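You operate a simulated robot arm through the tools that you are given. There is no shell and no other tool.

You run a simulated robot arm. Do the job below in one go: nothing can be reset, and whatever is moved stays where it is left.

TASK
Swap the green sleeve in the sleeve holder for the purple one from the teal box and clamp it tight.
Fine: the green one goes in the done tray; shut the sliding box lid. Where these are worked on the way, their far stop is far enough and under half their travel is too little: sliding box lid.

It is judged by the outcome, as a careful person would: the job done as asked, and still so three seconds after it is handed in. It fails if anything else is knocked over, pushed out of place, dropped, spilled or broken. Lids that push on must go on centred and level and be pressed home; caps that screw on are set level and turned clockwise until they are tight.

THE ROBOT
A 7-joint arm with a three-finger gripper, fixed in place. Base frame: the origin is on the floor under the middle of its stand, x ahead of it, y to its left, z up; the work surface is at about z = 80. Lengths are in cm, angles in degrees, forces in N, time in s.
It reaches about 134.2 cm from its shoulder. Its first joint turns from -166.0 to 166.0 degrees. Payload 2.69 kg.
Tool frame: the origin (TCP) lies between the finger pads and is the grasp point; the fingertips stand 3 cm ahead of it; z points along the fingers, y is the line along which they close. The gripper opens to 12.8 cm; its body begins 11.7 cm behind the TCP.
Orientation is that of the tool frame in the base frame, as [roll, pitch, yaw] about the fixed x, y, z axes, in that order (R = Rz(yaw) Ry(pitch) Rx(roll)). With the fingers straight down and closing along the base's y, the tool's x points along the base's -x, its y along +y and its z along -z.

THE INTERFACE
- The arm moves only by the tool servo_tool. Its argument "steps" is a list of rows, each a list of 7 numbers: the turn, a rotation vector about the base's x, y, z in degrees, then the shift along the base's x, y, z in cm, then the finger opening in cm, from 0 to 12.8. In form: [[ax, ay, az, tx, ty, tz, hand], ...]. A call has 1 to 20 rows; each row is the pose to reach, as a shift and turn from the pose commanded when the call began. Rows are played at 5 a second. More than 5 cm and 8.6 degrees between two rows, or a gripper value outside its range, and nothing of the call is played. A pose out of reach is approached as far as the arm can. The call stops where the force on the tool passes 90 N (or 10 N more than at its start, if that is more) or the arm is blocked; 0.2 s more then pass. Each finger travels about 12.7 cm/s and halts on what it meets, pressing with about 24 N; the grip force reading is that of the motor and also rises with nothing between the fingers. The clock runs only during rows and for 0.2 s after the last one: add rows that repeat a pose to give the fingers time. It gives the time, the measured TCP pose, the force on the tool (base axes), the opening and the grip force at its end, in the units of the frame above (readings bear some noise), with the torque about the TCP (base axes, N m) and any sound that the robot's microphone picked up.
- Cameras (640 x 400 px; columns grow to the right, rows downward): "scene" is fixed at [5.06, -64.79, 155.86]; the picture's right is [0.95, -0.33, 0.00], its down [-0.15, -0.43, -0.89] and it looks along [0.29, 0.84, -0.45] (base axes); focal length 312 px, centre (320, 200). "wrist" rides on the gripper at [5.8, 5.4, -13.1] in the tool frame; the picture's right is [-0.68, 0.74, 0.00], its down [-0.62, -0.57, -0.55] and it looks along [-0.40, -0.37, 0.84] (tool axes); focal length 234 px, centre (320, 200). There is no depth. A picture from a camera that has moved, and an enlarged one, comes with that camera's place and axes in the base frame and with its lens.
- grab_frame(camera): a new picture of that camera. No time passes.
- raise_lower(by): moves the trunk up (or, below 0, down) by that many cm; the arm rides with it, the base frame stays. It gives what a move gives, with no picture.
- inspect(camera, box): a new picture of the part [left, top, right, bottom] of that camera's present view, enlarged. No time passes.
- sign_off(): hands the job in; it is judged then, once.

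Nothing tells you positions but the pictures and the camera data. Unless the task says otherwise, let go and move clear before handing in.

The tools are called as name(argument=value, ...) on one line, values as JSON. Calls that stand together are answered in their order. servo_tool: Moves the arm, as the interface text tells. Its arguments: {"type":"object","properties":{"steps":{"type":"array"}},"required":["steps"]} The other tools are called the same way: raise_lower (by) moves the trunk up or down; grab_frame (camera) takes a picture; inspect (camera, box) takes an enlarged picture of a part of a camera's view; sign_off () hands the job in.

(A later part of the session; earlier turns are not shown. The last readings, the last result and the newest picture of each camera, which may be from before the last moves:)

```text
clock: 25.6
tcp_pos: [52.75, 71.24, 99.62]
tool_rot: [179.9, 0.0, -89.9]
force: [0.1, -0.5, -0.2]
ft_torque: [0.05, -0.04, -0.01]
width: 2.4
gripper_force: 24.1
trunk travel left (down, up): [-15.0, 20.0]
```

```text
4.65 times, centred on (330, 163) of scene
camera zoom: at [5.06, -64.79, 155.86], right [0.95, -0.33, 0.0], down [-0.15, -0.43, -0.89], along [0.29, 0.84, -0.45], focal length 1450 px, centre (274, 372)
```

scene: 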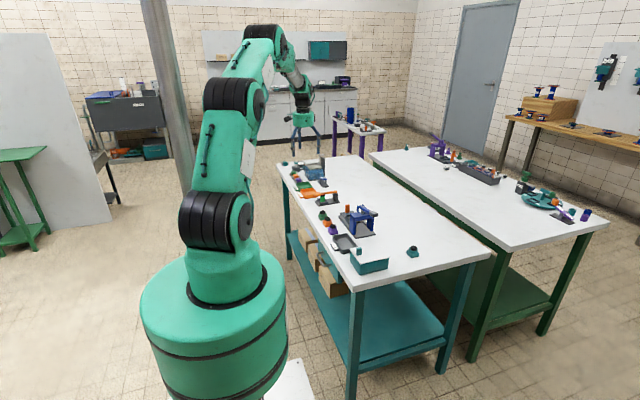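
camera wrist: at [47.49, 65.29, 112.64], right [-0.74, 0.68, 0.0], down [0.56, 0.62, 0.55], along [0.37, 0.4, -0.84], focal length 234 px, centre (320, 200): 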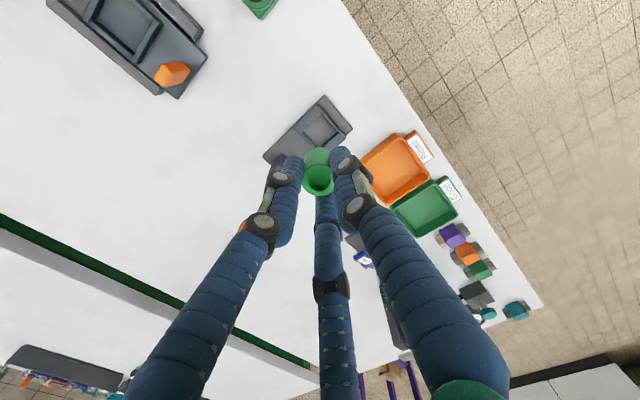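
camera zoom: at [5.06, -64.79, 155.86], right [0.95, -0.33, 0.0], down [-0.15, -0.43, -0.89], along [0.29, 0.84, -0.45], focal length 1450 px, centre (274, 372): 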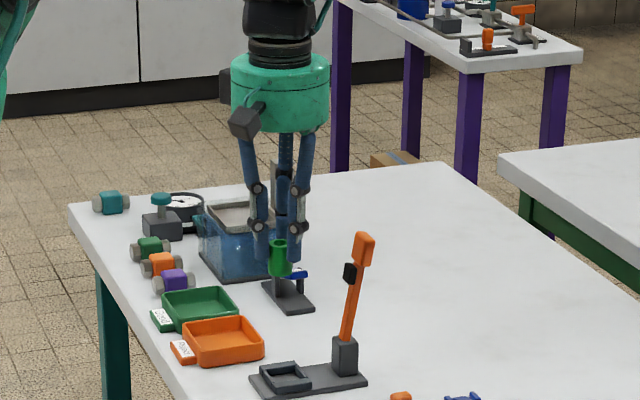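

The sleeve came out cleanly. I'll carry it at a safe height over to the Done tray.

servo_tool(steps=[[0, 0, 0, -2, -1, 3, 2], [0, 0, 0, -3.5, -5, 4, 2], [0, 0, 0, -3.5, -9.5, 4, 2], [0, 0, 0, -3.5, -14, 4, 2], [0, 0, 0, -3.5, -18.5, 4, 2], [0, 0, 0, -3.5, -23, 4, 2], [0, 0, 0, -3.5, -27.5, 4, 2], [0, 0, 0, -3, -32, 4, 2], [0, 0, 0, -2.5, -36, 4, 2], [0, 0, 0, -2.5, -36.7, 2, 2], [0, 0, 0, -2.5, -36.7, 2, 2]])

grab_frame(camera="wrist")

inspect(camera="scene", box=[310, 150, 430, 280])

```text
clock: 28.0
tcp_pos: [50.63, 34.59, 101.69]
tool_rot: [-179.9, 0.0, -90.0]
force: [-0.3, -0.2, -0.7]
ft_torque: [-0.03, 0.04, 0.04]
width: 2.39
gripper_force: 24.0
trunk travel left (down, up): [-15.0, 20.0]
```

```text
taken
camera wrist: at [45.21, 28.67, 114.56], right [-0.74, 0.68, 0.0], down [0.57, 0.62, 0.55], along [0.37, 0.4, -0.84], focal length 234 px, centre (320, 200)
```

wrist: 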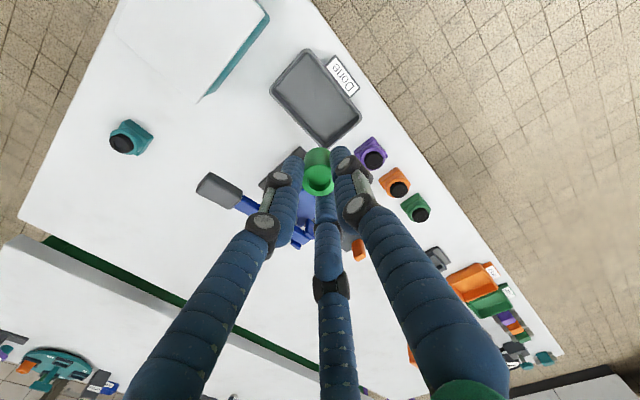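

```text
3.08 times, centred on (370, 215) of scene
camera zoom: at [5.06, -64.79, 155.86], right [0.95, -0.33, 0.0], down [-0.15, -0.43, -0.89], along [0.29, 0.84, -0.45], focal length 959 px, centre (166, 154)
```

zoom: 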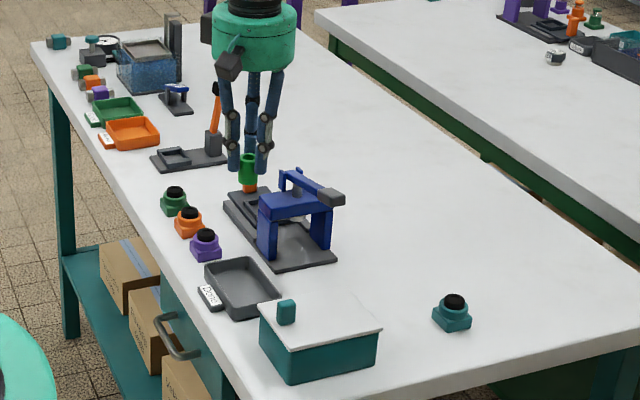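

The Done tray centre is at about (49.5, 32.4). I'll lower the sleeve over it and stop just above the tray floor.

servo_tool(steps=[[0, 0, 0, -0.6, -2, -2, 2], [0, 0, 0, -0.6, -2, -5, 2], [0, 0, 0, -0.6, -2, -8, 2], [0, 0, 0, -0.6, -2, -11, 2], [0, 0, 0, -0.6, -2, -13.5, 2], [0, 0, 0, -0.6, -2, -13.5, 2]])

grab_frame(camera="wrist")

inspect(camera="scene", box=[325, 200, 405, 280])

```text
clock: 29.4
tcp_pos: [49.75, 32.59, 88.12]
tool_rot: [180.0, -0.1, -90.0]
force: [0.2, -0.3, -1.2]
ft_torque: [0.0, 0.03, 0.0]
width: 2.39
gripper_force: 23.7
trunk travel left (down, up): [-15.0, 20.0]
```

```text
taken
camera wrist: at [44.47, 26.68, 101.15], right [-0.74, 0.68, 0.0], down [0.57, 0.62, 0.55], along [0.37, 0.4, -0.84], focal length 234 px, centre (320, 200)
```

wrist: 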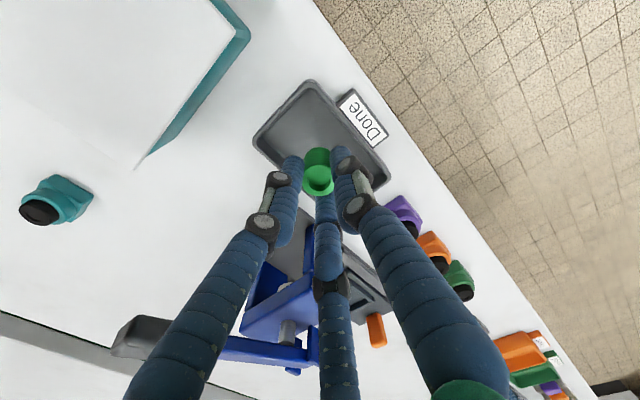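

```text
5.00 times, centred on (365, 240) of scene
camera zoom: at [5.06, -64.79, 155.86], right [0.95, -0.33, 0.0], down [-0.15, -0.43, -0.89], along [0.29, 0.84, -0.45], focal length 1559 px, centre (95, 0)
```

zoom: 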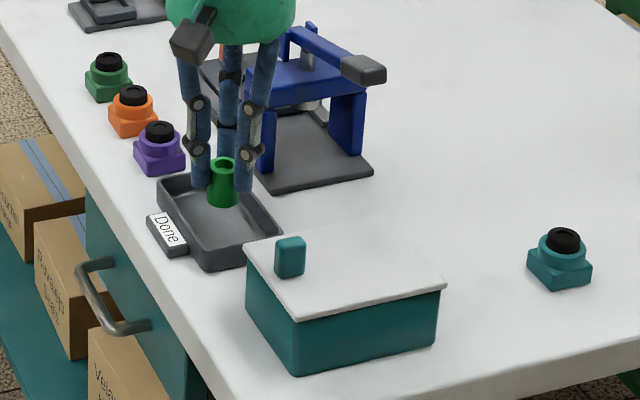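

I'm centred over the tray, so I'll lower the last bit slowly with a slight +x offset so the thumb clears the tray wall.

servo_tool(steps=[[0, 0, 0, 0.3, 0, -0.8, 2], [0, 0, 0, 0.3, 0, -1.6, 2], [0, 0, 0, 0.3, 0, -2.2, 2], [0, 0, 0, 0.3, 0, -2.5, 2], [0, 0, 0, 0.3, 0, -2.5, 2]])

inspect(camera="scene", box=[335, 215, 375, 260])

```text
clock: 30.6
tcp_pos: [50.21, 32.53, 85.72]
tool_rot: [-180.0, 0.0, -89.9]
force: [-0.2, -0.5, 0.2]
ft_torque: [-0.01, 0.01, 0.0]
width: 2.36
gripper_force: 24.2
trunk travel left (down, up): [-15.0, 20.0]
```

```text
8.89 times, centred on (355, 238) of scene
camera zoom: at [5.06, -64.79, 155.86], right [0.95, -0.33, 0.0], down [-0.15, -0.43, -0.89], along [0.29, 0.84, -0.45], focal length 2771 px, centre (9, -133)
```

zoom: 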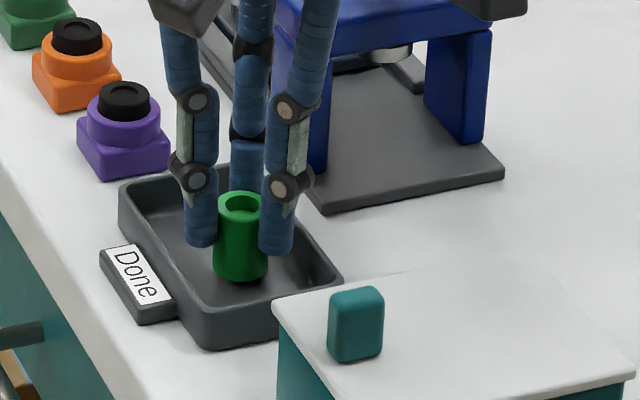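

servo_tool(steps=[[0, 0, 0, 0, 0, -0.15, 2], [0, 0, 0, 0, 0, -0.3, 2], [0, 0, 0, 0, 0, -0.3, 2]])

```text
clock: 31.4
tcp_pos: [50.15, 32.65, 85.2]
tool_rot: [-179.9, 0.1, -90.0]
force: [-0.2, 0.5, -1.0]
ft_torque: [-0.02, -0.04, -0.02]
width: 2.36
gripper_force: 24.1
trunk travel left (down, up): [-15.0, 20.0]
```

There's no floor contact yet, so I'll lower a little more.

servo_tool(steps=[[0, 0, 0, 0, 0, -0.15, 2], [0, 0, 0, 0, 0, -0.3, 2], [0, 0, 0, 0, 0, -0.3, 2]])

inspect(camera="scene", box=[335, 215, 375, 260])

```text
clock: 32.2
tcp_pos: [50.11, 32.54, 85.23]
tool_rot: [-179.9, 0.0, -90.0]
force: [-3.9, -2.5, 18.9]
ft_torque: [-0.2, 0.2, -0.02]
width: 2.37
gripper_force: 24.0
trunk travel left (down, up): [-15.0, 20.0]
```

```text
8.89 times, centred on (355, 238) of scene
camera zoom: at [5.06, -64.79, 155.86], right [0.95, -0.33, 0.0], down [-0.15, -0.43, -0.89], along [0.29, 0.84, -0.45], focal length 2771 px, centre (9, -133)
```

zoom: 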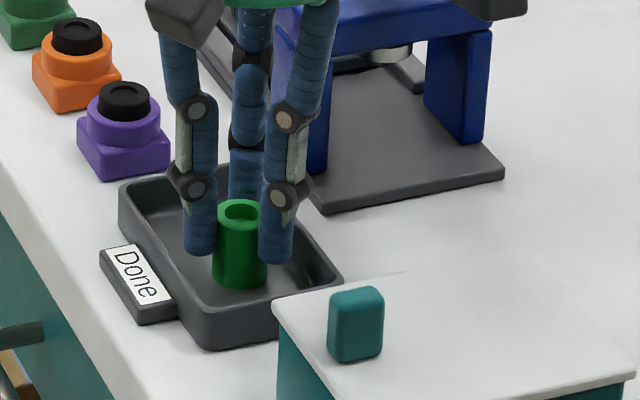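

The sleeve touches the tray floor at TCP z ≈ 85.2. I'll relieve the load, open gently, and rise.

servo_tool(steps=[[0, 0, 0, 0, 0, 0.15, 2.2], [0, 0, 0, 0, 0, 0.15, 2.8], [0, 0, 0, 0, 0, 0.15, 3.4], [0, 0, 0, 0, 0, 0.15, 3.4], [0, 0, 0, 0, 0, 1.5, 3.4], [0, 0, 0, 0, 0, 4, 3.6], [0, 0, 0, 0, 0, 8, 5], [0, 0, 0, 0, 0, 12, 6], [0, 0, 0, 0, 0, 14, 6]])

grab_frame(camera="wrist")

inspect(camera="scene", box=[325, 200, 405, 280])

```text
clock: 34.2
tcp_pos: [50.0, 32.62, 99.14]
tool_rot: [-179.9, 0.0, -89.9]
force: [-0.9, -0.1, -0.7]
ft_torque: [0.0, -0.03, -0.04]
width: 6.0
gripper_force: 0.1
trunk travel left (down, up): [-15.0, 20.0]
```

```text
taken
camera wrist: at [44.54, 26.67, 112.18], right [-0.74, 0.68, 0.0], down [0.56, 0.62, 0.55], along [0.37, 0.4, -0.84], focal length 234 px, centre (320, 200)
```

wrist: 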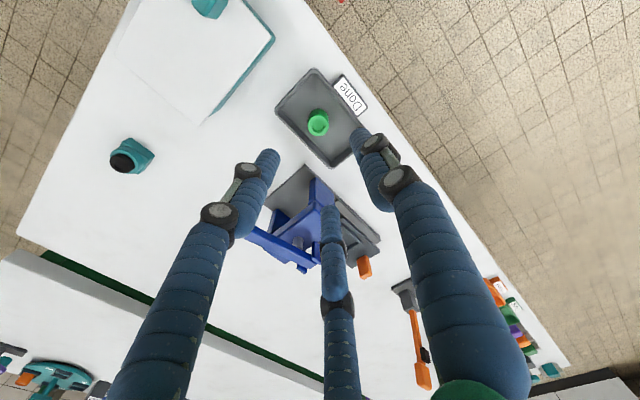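

```text
5.00 times, centred on (365, 240) of scene
camera zoom: at [5.06, -64.79, 155.86], right [0.95, -0.33, 0.0], down [-0.15, -0.43, -0.89], along [0.29, 0.84, -0.45], focal length 1559 px, centre (95, 0)
```

zoom: 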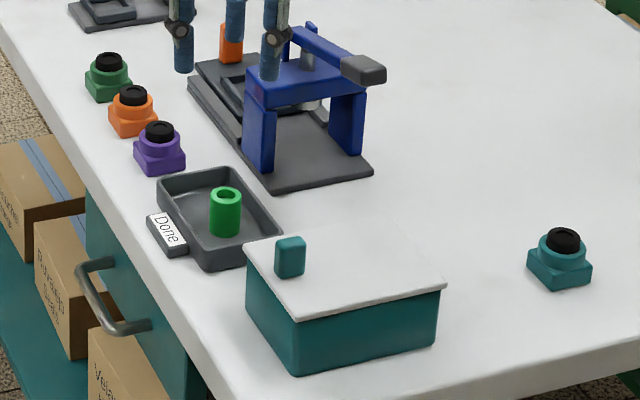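

The green sleeve is standing in the Done tray. Next I'll examine the teal box and its lid up close.

servo_tool(steps=[[0, 0, 0, 0, -4, 0, 6], [0, 0, 0, 0, -8, 0, 6], [0, 0, 0, 0, -12, 0, 6], [0, 0, 0, 0, -16, 0, 6], [0, 0, 0, 0, -19, 0, 6], [0, 0, 0, 0, -19, 0, 6]])

grab_frame(camera="wrist")

inspect(camera="scene", box=[340, 230, 400, 280])

```text
clock: 35.6
tcp_pos: [50.11, 13.33, 99.26]
tool_rot: [179.9, 0.0, -89.9]
force: [0.3, -0.5, 0.2]
ft_torque: [0.02, -0.03, 0.0]
width: 6.0
gripper_force: 0.1
trunk travel left (down, up): [-15.0, 20.0]
```

```text
taken
camera wrist: at [44.83, 7.32, 112.21], right [-0.74, 0.68, 0.0], down [0.56, 0.62, 0.55], along [0.37, 0.4, -0.84], focal length 234 px, centre (320, 200)
```

wrist: 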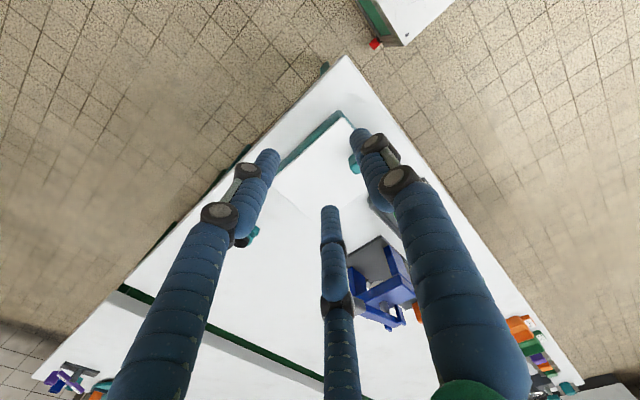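

```text
8.00 times, centred on (370, 255) of scene
camera zoom: at [5.06, -64.79, 155.86], right [0.95, -0.33, 0.0], down [-0.15, -0.43, -0.89], along [0.29, 0.84, -0.45], focal length 2494 px, centre (-80, -240)
```

zoom: 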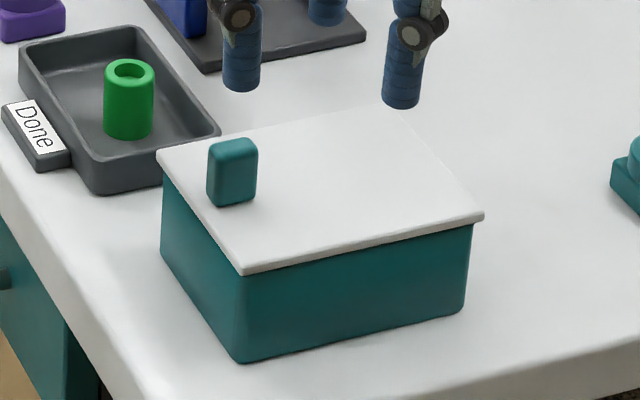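

The fingers hide most of the box from here, so I'll shift to put it in the clear part of the wrist view.

servo_tool(steps=[[0, 0, 0, 3, 3.5, 1, 6], [0, 0, 0, 6, 7, 2, 6], [0, 0, 0, 6, 7, 2, 6]])

grab_frame(camera="wrist")

inspect(camera="wrist", box=[230, 30, 390, 190])

```text
clock: 36.4
tcp_pos: [55.99, 20.33, 101.13]
tool_rot: [-180.0, 0.0, -89.9]
force: [-0.2, 0.5, -0.2]
ft_torque: [-0.07, 0.01, -0.01]
width: 5.99
gripper_force: 0.0
trunk travel left (down, up): [-15.0, 20.0]
```

```text
taken
camera wrist: at [50.77, 14.5, 114.22], right [-0.74, 0.68, 0.0], down [0.57, 0.62, 0.55], along [0.37, 0.4, -0.84], focal length 234 px, centre (320, 200)
```

wrist: 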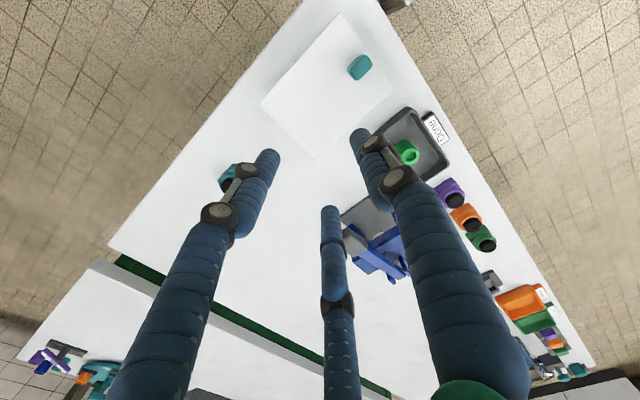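

```text
2.50 times, centred on (310, 110) of wrist
camera zoom: at [50.77, 14.5, 114.22], right [-0.74, 0.68, 0.0], down [0.57, 0.62, 0.55], along [0.37, 0.4, -0.84], focal length 585 px, centre (345, 425)
```

zoom: 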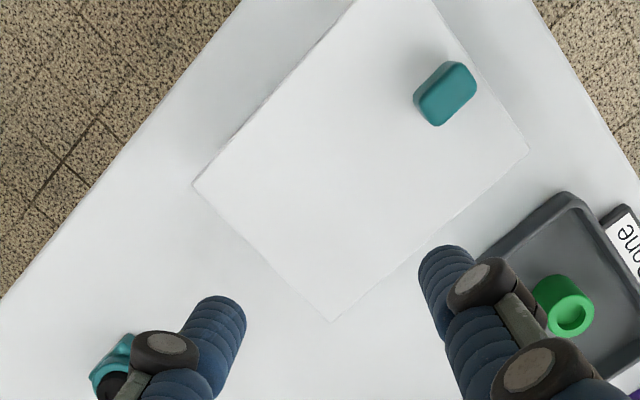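

The lid spans x 47.5–59.6 and y 13.75–23, with its handle near the −x end at about (49.0, 18.3) and rising to z ≈ 88.6. I'll move above the handle and check.

servo_tool(steps=[[0, 0, 0, -3, -1, 0, 6], [0, 0, 0, -7, -2, 0, 6], [0, 0, 0, -7, -2, -3, 6], [0, 0, 0, -7, -2, -6.5, 6], [0, 0, 0, -7, -2, -6.5, 6]])

grab_frame(camera="wrist")

inspect(camera="wrist", box=[270, 90, 370, 190])

inspect(camera="scene", box=[340, 210, 400, 280])

```text
clock: 37.6
tcp_pos: [49.22, 18.42, 94.58]
tool_rot: [179.9, 0.0, -90.1]
force: [1.0, 0.3, -0.6]
ft_torque: [0.0, 0.06, -0.04]
width: 6.04
gripper_force: 0.1
trunk travel left (down, up): [-15.0, 20.0]
```

```text
taken
camera wrist: at [43.82, 12.54, 107.57], right [-0.74, 0.68, 0.0], down [0.57, 0.62, 0.55], along [0.37, 0.4, -0.84], focal length 234 px, centre (320, 200)
```

wrist: 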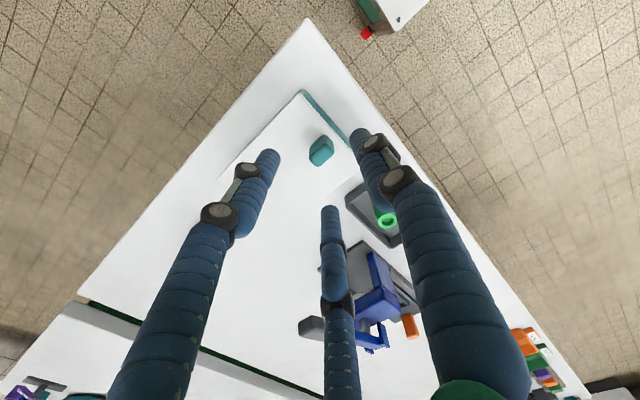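

```text
4.00 times, centred on (320, 140) of wrist
camera zoom: at [43.82, 12.54, 107.57], right [-0.74, 0.68, 0.0], down [0.57, 0.62, 0.55], along [0.37, 0.4, -0.84], focal length 937 px, centre (320, 440)
```

zoom: 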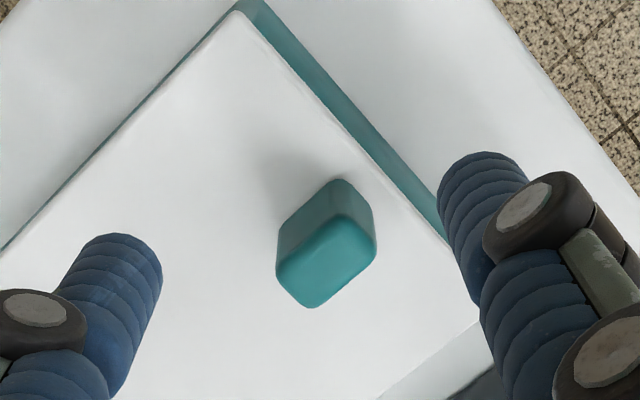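

```text
5.71 times, centred on (370, 245) of scene
camera zoom: at [5.06, -64.79, 155.86], right [0.95, -0.33, 0.0], down [-0.15, -0.43, -0.89], along [0.29, 0.84, -0.45], focal length 1782 px, centre (34, -57)
```

zoom: 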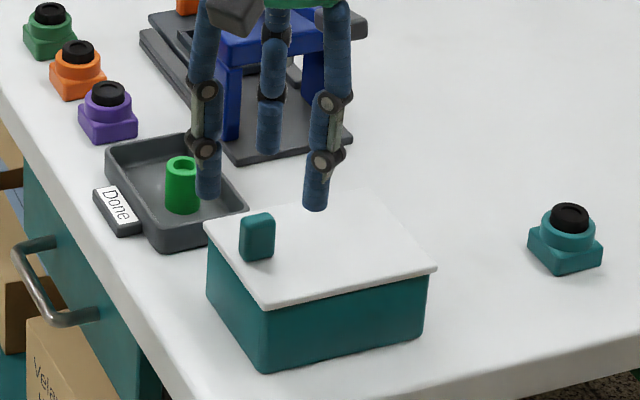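

The handle centre is within about 1 mm of the gripper axis. I'll descend around it, keeping the tips above the lid, and grip.

servo_tool(steps=[[0, 0, 0, -0.1, 0.05, -2, 6], [0, 0, 0, -0.1, 0.05, -4, 6], [0, 0, 0, -0.1, 0.05, -5.4, 6], [0, 0, 0, -0.1, 0.05, -5.4, 5], [0, 0, 0, -0.1, 0.05, -5.4, 4], [0, 0, 0, -0.1, 0.05, -5.4, 3], [0, 0, 0, -0.1, 0.05, -5.4, 2], [0, 0, 0, -0.1, 0.05, -5.4, 1], [0, 0, 0, -0.1, 0.05, -5.4, 1]])

grab_frame(camera="wrist")

inspect(camera="scene", box=[340, 220, 400, 280])

```text
clock: 39.6
tcp_pos: [48.85, 18.51, 89.2]
tool_rot: [180.0, 0.0, -90.0]
force: [0.3, -18.0, -2.8]
ft_torque: [-0.48, 0.11, -0.08]
width: 1.77
gripper_force: 42.5
trunk travel left (down, up): [-15.0, 20.0]
```

```text
taken
camera wrist: at [43.54, 12.59, 102.19], right [-0.74, 0.68, 0.0], down [0.57, 0.62, 0.55], along [0.37, 0.4, -0.84], focal length 234 px, centre (320, 200)
```

wrist: 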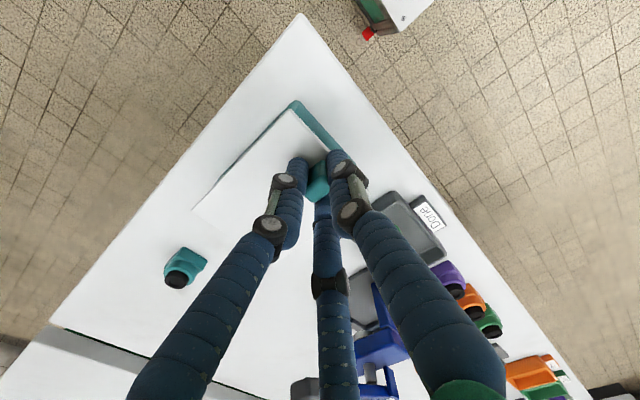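

```text
6.67 times, centred on (370, 250) of scene
camera zoom: at [5.06, -64.79, 155.86], right [0.95, -0.33, 0.0], down [-0.15, -0.43, -0.89], along [0.29, 0.84, -0.45], focal length 2078 px, centre (-13, -133)
```

zoom: 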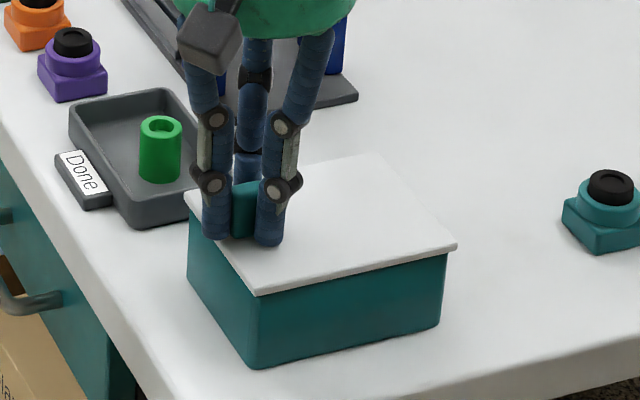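

Gripped, but there's 18 N sideways in y, so the lid is stiff in y. I'll relieve that and then test a tiny motion in +x.

servo_tool(steps=[[0, 0, 0, 0, -0.15, 0, 1], [0, 0, 0, 0, -0.15, 0, 1], [0, 0, 0, 0, -0.15, 0, 1]])

servo_tool(steps=[[0, 0, 0, 0.2, 0, 0, 1], [0, 0, 0, 0.4, 0, 0, 1], [0, 0, 0, 0.4, 0, 0, 1]])

```text
clock: 40.4
tcp_pos: [48.88, 18.51, 89.29]
tool_rot: [-180.0, 0.1, -90.0]
force: [-0.4, -1.4, -7.8]
ft_torque: [-0.02, 0.01, -0.09]
width: 1.73
gripper_force: 42.8
trunk travel left (down, up): [-15.0, 20.0]
```

```text
clock: 41.2
tcp_pos: [49.32, 18.48, 89.16]
tool_rot: [-179.9, 0.0, -90.0]
force: [0.5, 3.1, -3.2]
ft_torque: [0.12, 0.01, 0.02]
width: 1.72
gripper_force: 43.1
trunk travel left (down, up): [-15.0, 20.0]
```

servo_tool(steps=[[0, 0, 0, 0.4, -0.05, 0, 1], [0, 0, 0, 0.8, -0.05, 0, 1], [0, 0, 0, 1.2, -0.05, 0, 1], [0, 0, 0, 1.2, -0.05, 0, 1]])

inspect(camera="scene", box=[340, 220, 400, 280])

grab_frame(camera="wrist")

```text
clock: 42.2
tcp_pos: [50.57, 18.53, 89.09]
tool_rot: [-179.9, 0.0, -89.9]
force: [-0.2, 24.0, 2.2]
ft_torque: [0.67, -0.01, 0.15]
width: 1.74
gripper_force: 42.3
trunk travel left (down, up): [-15.0, 20.0]
```

```text
6.67 times, centred on (370, 250) of scene
camera zoom: at [5.06, -64.79, 155.86], right [0.95, -0.33, 0.0], down [-0.15, -0.43, -0.89], along [0.29, 0.84, -0.45], focal length 2078 px, centre (-13, -133)
```

zoom: 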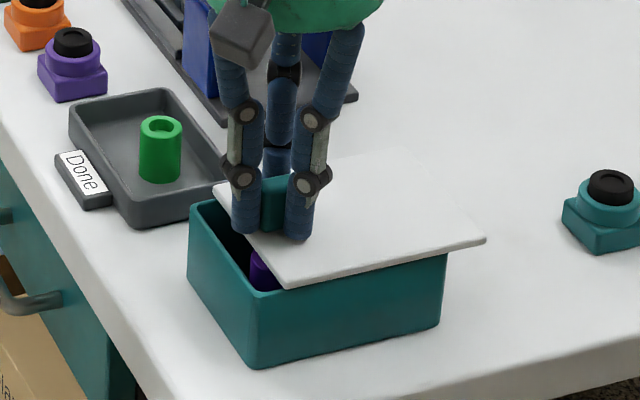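

```text
taken
camera wrist: at [45.25, 12.57, 102.17], right [-0.74, 0.68, 0.0], down [0.56, 0.62, 0.55], along [0.37, 0.4, -0.84], focal length 234 px, centre (320, 200)
```

wrist: 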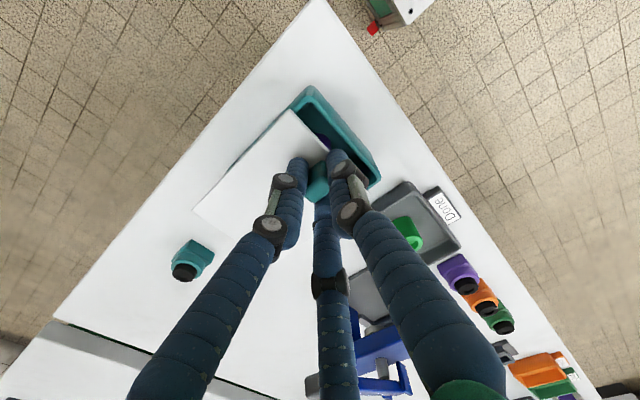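

The lid slides toward +x and a purple sleeve is visible inside. I'll correct the y offset and keep sliding it open.

servo_tool(steps=[[0, 0, 0, 0.2, 0.1, 0, 1], [0, 0, 0, 0.7, 0.1, 0, 1], [0, 0, 0, 1.4, 0.1, 0, 1], [0, 0, 0, 2.1, 0.1, 0, 1], [0, 0, 0, 2.8, 0.1, 0, 1], [0, 0, 0, 3.5, 0.1, 0, 1], [0, 0, 0, 4.2, 0.1, 0, 1], [0, 0, 0, 4.9, 0.1, 0, 1], [0, 0, 0, 5.6, 0.1, 0, 1], [0, 0, 0, 6.2, 0.1, 0, 1], [0, 0, 0, 6.2, 0.1, 0, 1]])

inspect(camera="scene", box=[340, 220, 430, 280])

grab_frame(camera="wrist")

```text
clock: 44.6
tcp_pos: [56.76, 18.56, 89.14]
tool_rot: [-180.0, 0.1, -89.8]
force: [0.4, 0.2, 17.1]
ft_torque: [-0.01, -0.16, 0.05]
width: 1.68
gripper_force: 42.8
trunk travel left (down, up): [-15.0, 20.0]
```

```text
6.67 times, centred on (385, 250) of scene
camera zoom: at [5.06, -64.79, 155.86], right [0.95, -0.33, 0.0], down [-0.15, -0.43, -0.89], along [0.29, 0.84, -0.45], focal length 2078 px, centre (-113, -133)
```

zoom: 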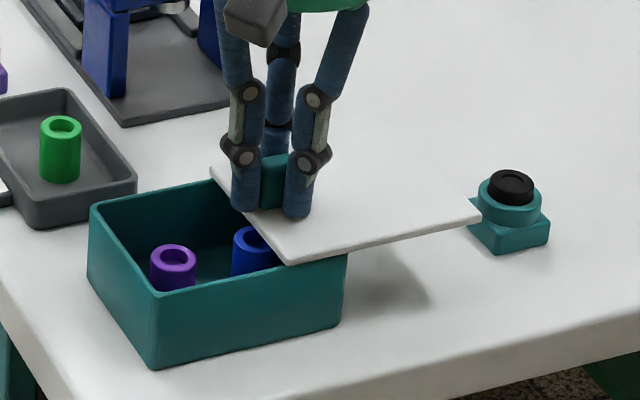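

```text
taken
camera wrist: at [51.37, 12.58, 102.16], right [-0.74, 0.68, 0.0], down [0.56, 0.62, 0.55], along [0.37, 0.4, -0.84], focal length 234 px, centre (320, 200)
```

wrist: 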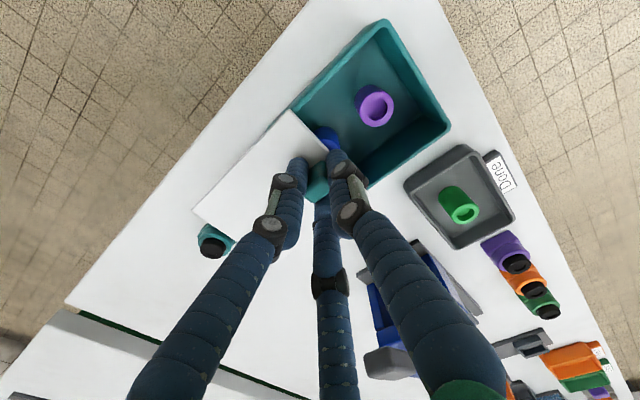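

The lid is about 8 cm open, showing a purple and a blue sleeve inside. I'll ease it further toward its stop while watching the force.

servo_tool(steps=[[0, 0, 0, 0.4, 0, 0, 1], [0, 0, 0, 0.8, 0, 0, 1], [0, 0, 0, 1.2, 0, 0, 1], [0, 0, 0, 1.2, 0, 0, 1]])

inspect(camera="scene", box=[340, 220, 430, 280])

```text
clock: 45.6
tcp_pos: [57.92, 18.52, 89.15]
tool_rot: [-180.0, 0.0, -89.9]
force: [-1.5, 18.3, -0.7]
ft_torque: [0.53, 0.3, 0.15]
width: 1.69
gripper_force: 42.6
trunk travel left (down, up): [-15.0, 20.0]
```

```text
6.67 times, centred on (385, 250) of scene
camera zoom: at [5.06, -64.79, 155.86], right [0.95, -0.33, 0.0], down [-0.15, -0.43, -0.89], along [0.29, 0.84, -0.45], focal length 2078 px, centre (-113, -133)
```

zoom: 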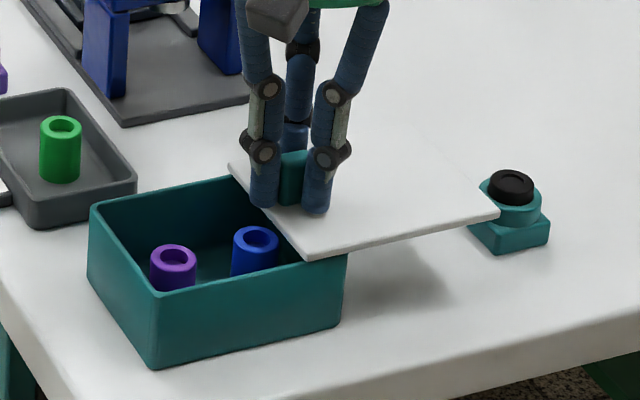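

servo_tool(steps=[[0, 0, 0, 0.3, 0.08, 0, 1], [0, 0, 0, 0.6, 0.08, 0, 1], [0, 0, 0, 0.9, 0.08, 0, 1], [0, 0, 0, 0.9, 0.08, 0, 1]])

inspect(camera="scene", box=[340, 220, 430, 280])

```text
clock: 46.6
tcp_pos: [58.91, 18.5, 89.15]
tool_rot: [-179.9, 0.0, -90.0]
force: [0.9, -7.1, 7.5]
ft_torque: [-0.2, 0.11, 0.01]
width: 1.72
gripper_force: 42.6
trunk travel left (down, up): [-15.0, 20.0]
```

```text
6.67 times, centred on (385, 250) of scene
camera zoom: at [5.06, -64.79, 155.86], right [0.95, -0.33, 0.0], down [-0.15, -0.43, -0.89], along [0.29, 0.84, -0.45], focal length 2078 px, centre (-113, -133)
```

zoom: 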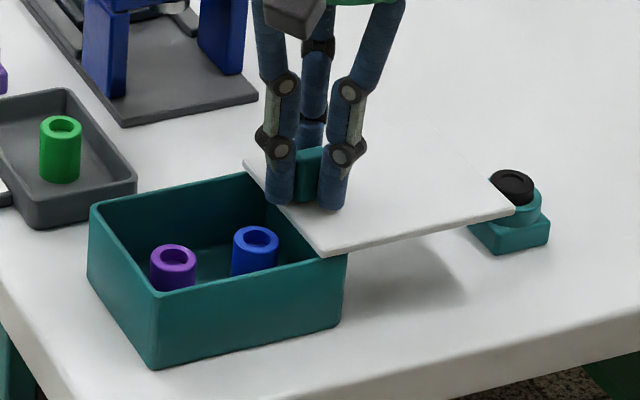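

The lid is about 10 cm open, well beyond half its travel, and clear of the teal knob. I'll release and rise.

servo_tool(steps=[[0, 0, 0, 0, 0.02, 0, 2.2], [0, 0, 0, 0, 0.02, 0, 4], [0, 0, 0, 0, 0.02, 0, 5.5], [0, 0, 0, 0, 0.02, 0, 6], [0, 0, 0, 0, 0, 3, 6], [0, 0, 0, 0, 0, 7, 6], [0, 0, 0, -3, 0, 10, 6], [0, 0, 0, -3, 0, 12, 6], [0, 0, 0, -3, 0, 12, 6]])

grab_frame(camera="wrist")

inspect(camera="scene", box=[340, 220, 430, 280])

```text
clock: 48.6
tcp_pos: [55.81, 18.62, 101.23]
tool_rot: [180.0, 0.0, -89.9]
force: [-1.0, -0.8, 0.3]
ft_torque: [-0.02, -0.03, 0.02]
width: 6.0
gripper_force: 0.1
trunk travel left (down, up): [-15.0, 20.0]
```

```text
taken
camera wrist: at [50.44, 12.73, 114.19], right [-0.74, 0.68, 0.0], down [0.57, 0.62, 0.55], along [0.37, 0.4, -0.84], focal length 234 px, centre (320, 200)
```

wrist: 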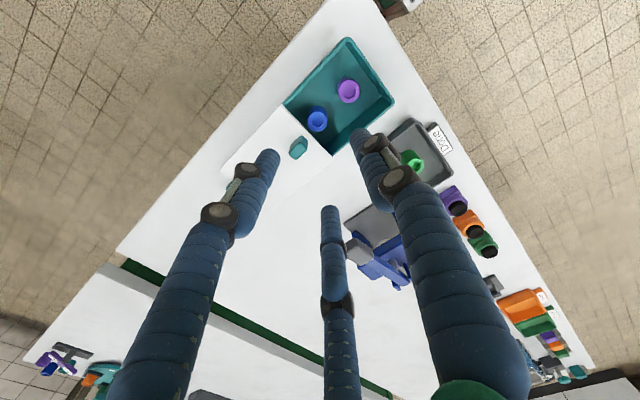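

```text
6.67 times, centred on (385, 250) of scene
camera zoom: at [5.06, -64.79, 155.86], right [0.95, -0.33, 0.0], down [-0.15, -0.43, -0.89], along [0.29, 0.84, -0.45], focal length 2078 px, centre (-113, -133)
```

zoom: 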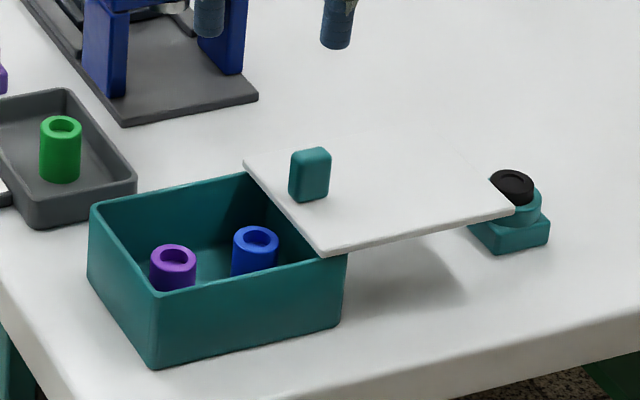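

inspect(camera="wrist", box=[275, 30, 405, 160])

```text
3.08 times, centred on (340, 95) of wrist
camera zoom: at [50.44, 12.73, 114.19], right [-0.74, 0.68, 0.0], down [0.57, 0.62, 0.55], along [0.37, 0.4, -0.84], focal length 720 px, centre (258, 523)
```

zoom: 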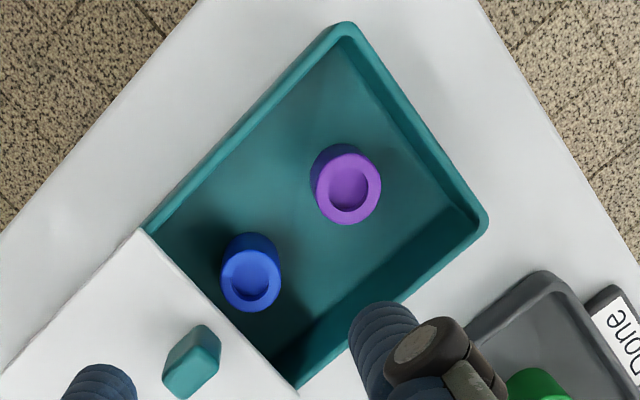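

Purple is at about (50.9, 18.2) and blue at (55.8, 18.2). There isn't room for a finger directly on the −x side of the purple sleeve, next to the box wall. I'll rotate the gripper −60° so the fingers point at 0°, 120° and 240°, and move above it.

servo_tool(steps=[[0, 0, -7.5, -0.6, 0, 0, 6], [0, 0, -15, -1.2, -0.1, 0, 6], [0, 0, -22.5, -1.9, -0.1, 0, 6], [0, 0, -30, -2.5, -0.2, 0, 6], [0, 0, -37.5, -3.1, -0.2, -1, 6], [0, 0, -45, -3.8, -0.3, -2, 5.5], [0, 0, -52.5, -4.4, -0.3, -4, 5], [0, 0, -60, -4.95, -0.3, -6, 4.6], [0, 0, -60, -4.95, -0.3, -7, 4.6], [0, 0, -60, -4.95, -0.3, -7, 4.6]])

grab_frame(camera="wrist")

inspect(camera="wrist", box=[270, 90, 370, 190])

inspect(camera="scene", box=[330, 200, 420, 280])

```text
clock: 50.8
tcp_pos: [50.89, 18.28, 94.19]
tool_rot: [-180.0, 0.0, -150.0]
force: [-0.2, 0.9, -0.5]
ft_torque: [0.0, 0.04, -0.03]
width: 4.6
gripper_force: 0.0
trunk travel left (down, up): [-15.0, 20.0]
```

```text
taken
camera wrist: at [43.14, 19.93, 107.19], right [0.22, 0.98, 0.0], down [0.82, -0.18, 0.55], along [0.54, -0.12, -0.84], focal length 234 px, centre (320, 200)
```

wrist: 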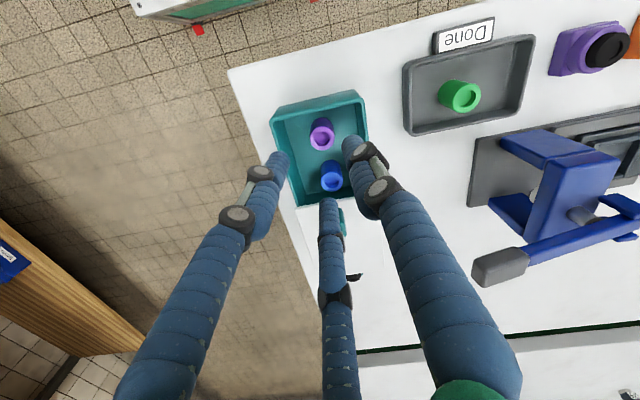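

```text
4.00 times, centred on (320, 140) of wrist
camera zoom: at [43.14, 19.93, 107.19], right [0.22, 0.98, 0.0], down [0.82, -0.18, 0.55], along [0.54, -0.12, -0.84], focal length 937 px, centre (320, 440)
```

zoom: 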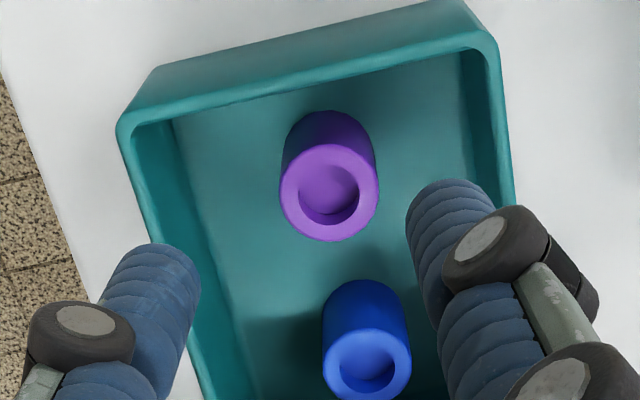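

```text
5.00 times, centred on (375, 240) of scene
camera zoom: at [5.06, -64.79, 155.86], right [0.95, -0.33, 0.0], down [-0.15, -0.43, -0.89], along [0.29, 0.84, -0.45], focal length 1559 px, centre (45, 0)
```

zoom: 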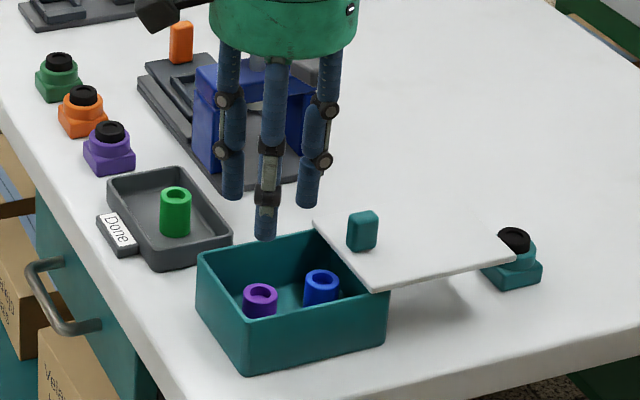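

The purple sleeve centre is at about (50.85, 18.35). I'll narrow the opening to 3.5 cm so the fingers clear the wall and the blue sleeve, then descend part-way to verify.

servo_tool(steps=[[0, 0, 0, 0, 0.12, 0, 3.5], [0, 0, 0, 0, 0.12, -1.5, 3.5], [0, 0, 0, 0, 0.12, -3, 3.5], [0, 0, 0, 0, 0.12, -4.5, 3.5], [0, 0, 0, 0, 0.12, -5.5, 3.5], [0, 0, 0, 0, 0.12, -5.5, 3.5]])

inspect(camera="wrist", box=[270, 110, 370, 210])

inspect(camera="scene", box=[345, 225, 395, 275])

```text
clock: 52.2
tcp_pos: [50.81, 18.29, 88.5]
tool_rot: [-179.9, -0.1, -150.0]
force: [0.8, -0.7, -0.4]
ft_torque: [0.01, -0.01, 0.02]
width: 3.49
gripper_force: 0.0
trunk travel left (down, up): [-15.0, 20.0]
```

```text
4.00 times, centred on (320, 160) of wrist
camera zoom: at [43.15, 19.86, 101.61], right [0.22, 0.98, 0.0], down [0.82, -0.18, 0.55], along [0.54, -0.12, -0.84], focal length 937 px, centre (320, 360)
```

zoom: 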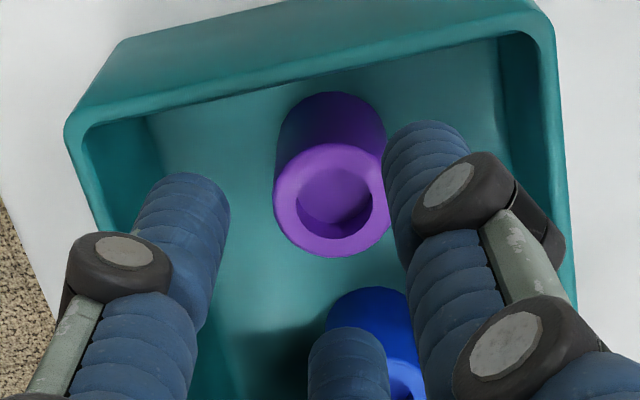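

```text
8.00 times, centred on (370, 250) of scene
camera zoom: at [5.06, -64.79, 155.86], right [0.95, -0.33, 0.0], down [-0.15, -0.43, -0.89], along [0.29, 0.84, -0.45], focal length 2494 px, centre (-80, -200)
```

zoom: 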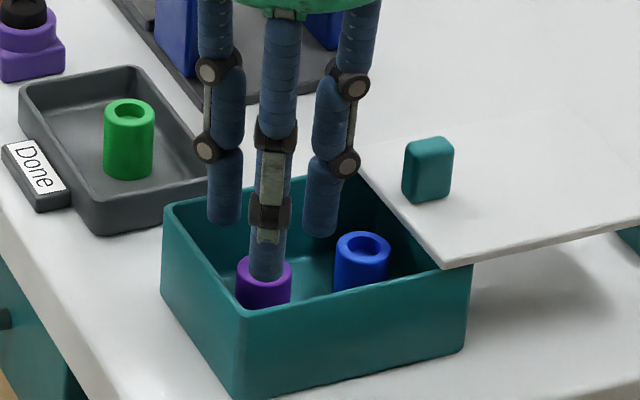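

The sleeve sits about 0.25 cm toward +y from the gripper axis. I'll correct that and descend to grip height.

servo_tool(steps=[[0, 0, 0, -0.05, 0.25, 0, 3.5], [0, 0, 0, -0.05, 0.25, -1, 3.5], [0, 0, 0, -0.05, 0.25, -2, 3.5], [0, 0, 0, -0.05, 0.25, -3, 3.5], [0, 0, 0, -0.05, 0.25, -3.2, 3.5], [0, 0, 0, -0.05, 0.25, -3.2, 3.5]])

inspect(camera="wrist", box=[270, 130, 370, 230])

inspect(camera="scene", box=[345, 225, 395, 275])

```text
clock: 53.6
tcp_pos: [50.86, 18.66, 85.48]
tool_rot: [-179.9, 0.0, -150.1]
force: [0.4, 0.2, 0.0]
ft_torque: [-0.03, -0.02, -0.03]
width: 3.51
gripper_force: 0.0
trunk travel left (down, up): [-15.0, 20.0]
```

```text
4.00 times, centred on (320, 180) of wrist
camera zoom: at [43.13, 20.25, 98.49], right [0.22, 0.98, 0.0], down [0.82, -0.18, 0.55], along [0.54, -0.12, -0.84], focal length 937 px, centre (320, 280)
```

zoom: 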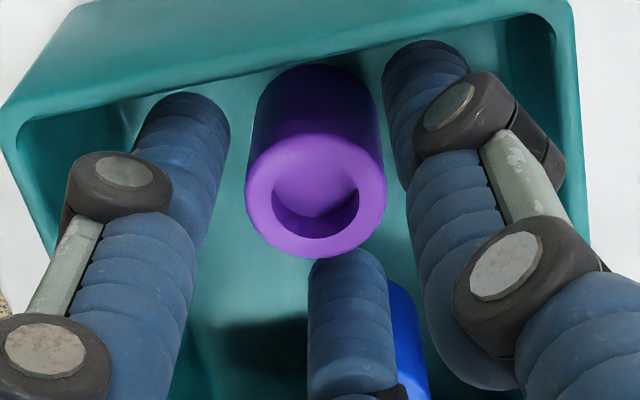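

```text
8.00 times, centred on (370, 250) of scene
camera zoom: at [5.06, -64.79, 155.86], right [0.95, -0.33, 0.0], down [-0.15, -0.43, -0.89], along [0.29, 0.84, -0.45], focal length 2494 px, centre (-80, -200)
```

zoom: 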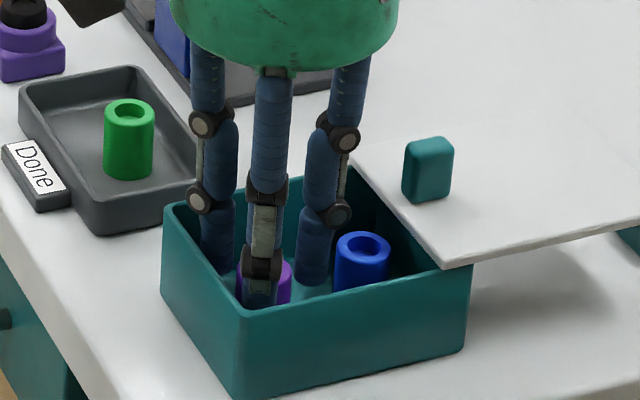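

Alignment is good. I'll close on the purple sleeve.

servo_tool(steps=[[0, 0, 0, -0.12, 0, 0, 3.2], [0, 0, 0, -0.12, 0, 0, 2.6], [0, 0, 0, -0.12, 0, 0, 2], [0, 0, 0, -0.12, 0, 0, 2], [0, 0, 0, -0.12, 0, 0, 2]])

inspect(camera="wrist", box=[270, 130, 370, 230])

```text
clock: 54.8
tcp_pos: [50.72, 18.69, 85.45]
tool_rot: [-180.0, 0.0, -149.9]
force: [-0.7, -1.1, 0.1]
ft_torque: [0.0, -0.03, -0.03]
width: 2.38
gripper_force: 23.6
trunk travel left (down, up): [-15.0, 20.0]
```

```text
4.00 times, centred on (320, 180) of wrist
camera zoom: at [43.02, 20.29, 98.49], right [0.22, 0.98, 0.0], down [0.82, -0.18, 0.55], along [0.54, -0.12, -0.84], focal length 937 px, centre (320, 280)
```

zoom: 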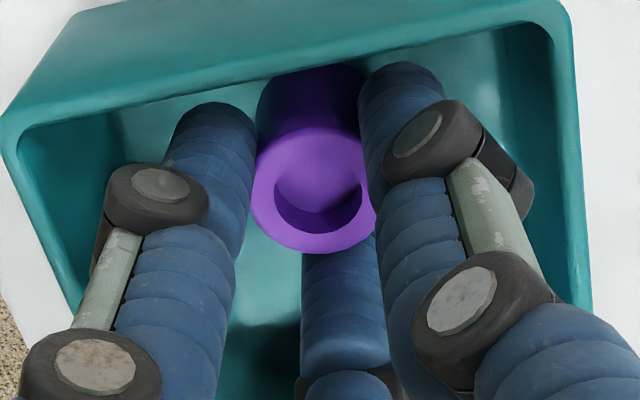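

The purple sleeve is gripped with 24 N at the same width as the green one. I'll lift it straight up out of the box.

servo_tool(steps=[[0, 0, 0, 0, 0, 1, 2], [0, 0, 0, 0, 0, 2.5, 2], [0, 0, 0, 0, 0, 5, 2], [0, 0, 0, 0, 0, 8, 2], [0, 0, 0, 0, 0, 12, 2], [0, 0, 0, 0, 0, 16, 2], [0, 0, 0, 0, 0, 18, 2], [0, 0, 0, 0, 0, 18, 2]])

grab_frame(camera="wrist")

inspect(camera="scene", box=[330, 170, 430, 280])

```text
clock: 56.6
tcp_pos: [50.77, 18.58, 103.42]
tool_rot: [-180.0, 0.0, -150.0]
force: [0.2, 0.0, -1.0]
ft_torque: [0.02, -0.01, -0.03]
width: 2.39
gripper_force: 24.2
trunk travel left (down, up): [-15.0, 20.0]
```

```text
taken
camera wrist: at [43.07, 20.23, 116.44], right [0.22, 0.98, 0.0], down [0.82, -0.18, 0.55], along [0.54, -0.12, -0.84], focal length 234 px, centre (320, 200)
```

wrist: 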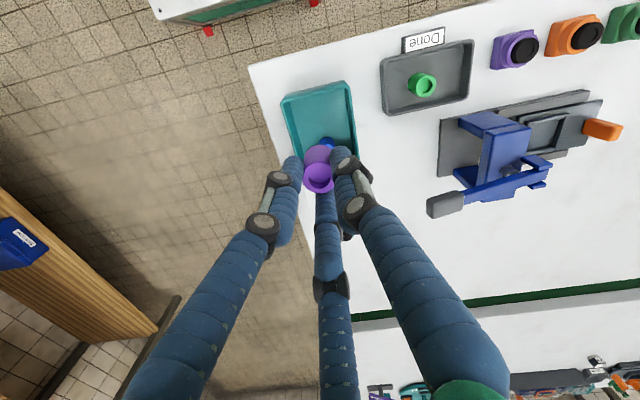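

```text
3.64 times, centred on (380, 225) of scene
camera zoom: at [5.06, -64.79, 155.86], right [0.95, -0.33, 0.0], down [-0.15, -0.43, -0.89], along [0.29, 0.84, -0.45], focal length 1134 px, centre (102, 109)
```

zoom: 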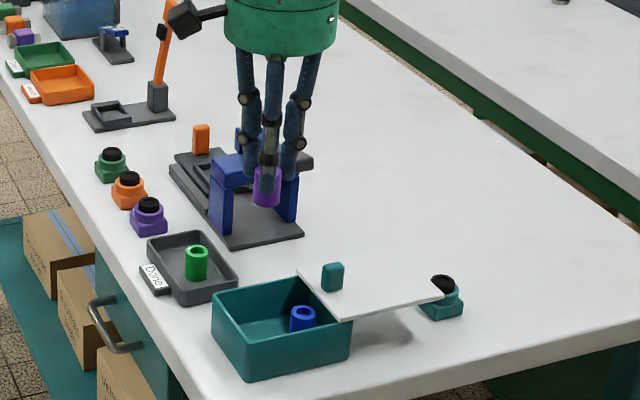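

The purple sleeve is out of the box and the blue one is undisturbed. I'll carry it at height to the holder, turning the tool back to the orientation used to remove the green sleeve.

servo_tool(steps=[[0, 0, 0, -1, 1, 2, 2], [0, 0, 5, -2, 5, 3, 2], [0, 0, 10, -2, 9.5, 3, 2], [0, 0, 15, -2, 14, 3, 2], [0, 0, 20, -2, 18.5, 3, 2], [0, 0, 25, -2, 23, 3, 2], [0, 0, 30, -2, 27.5, 3, 2], [0, 0, 35, -2, 32, 3, 2], [0, 0, 40, -2, 36.5, 3, 2], [0, 0, 45, -1, 41, 3, 2], [0, 0, 50, 0, 45.5, 3, 2], [0, 0, 55, 1.5, 50, 3, 2], [0, 0, 60, 3, 53.7, 2, 2], [0, 0, 60, 3.1, 53.7, 0, 2], [0, 0, 60, 3.1, 53.7, 0, 2]])

grab_frame(camera="wrist")

inspect(camera="scene", box=[290, 120, 370, 206])

```text
clock: 59.8
tcp_pos: [53.96, 72.23, 103.3]
tool_rot: [-180.0, 0.1, -89.9]
force: [0.0, -0.6, -0.6]
ft_torque: [0.01, 0.02, 0.01]
width: 2.37
gripper_force: 24.3
trunk travel left (down, up): [-15.0, 20.0]
```

```text
taken
camera wrist: at [48.64, 66.43, 116.43], right [-0.74, 0.68, 0.0], down [0.56, 0.62, 0.55], along [0.37, 0.4, -0.84], focal length 234 px, centre (320, 200)
```

wrist: 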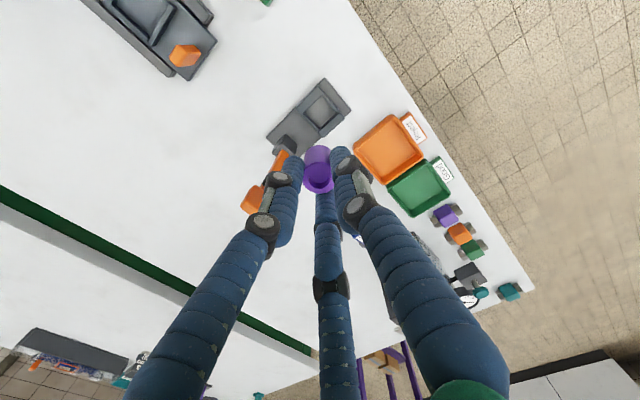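

```text
4.65 times, centred on (330, 163) of scene
camera zoom: at [5.06, -64.79, 155.86], right [0.95, -0.33, 0.0], down [-0.15, -0.43, -0.89], along [0.29, 0.84, -0.45], focal length 1450 px, centre (274, 372)
```

zoom: 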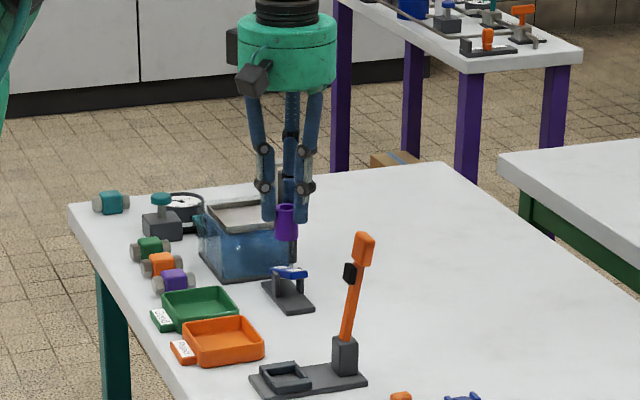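

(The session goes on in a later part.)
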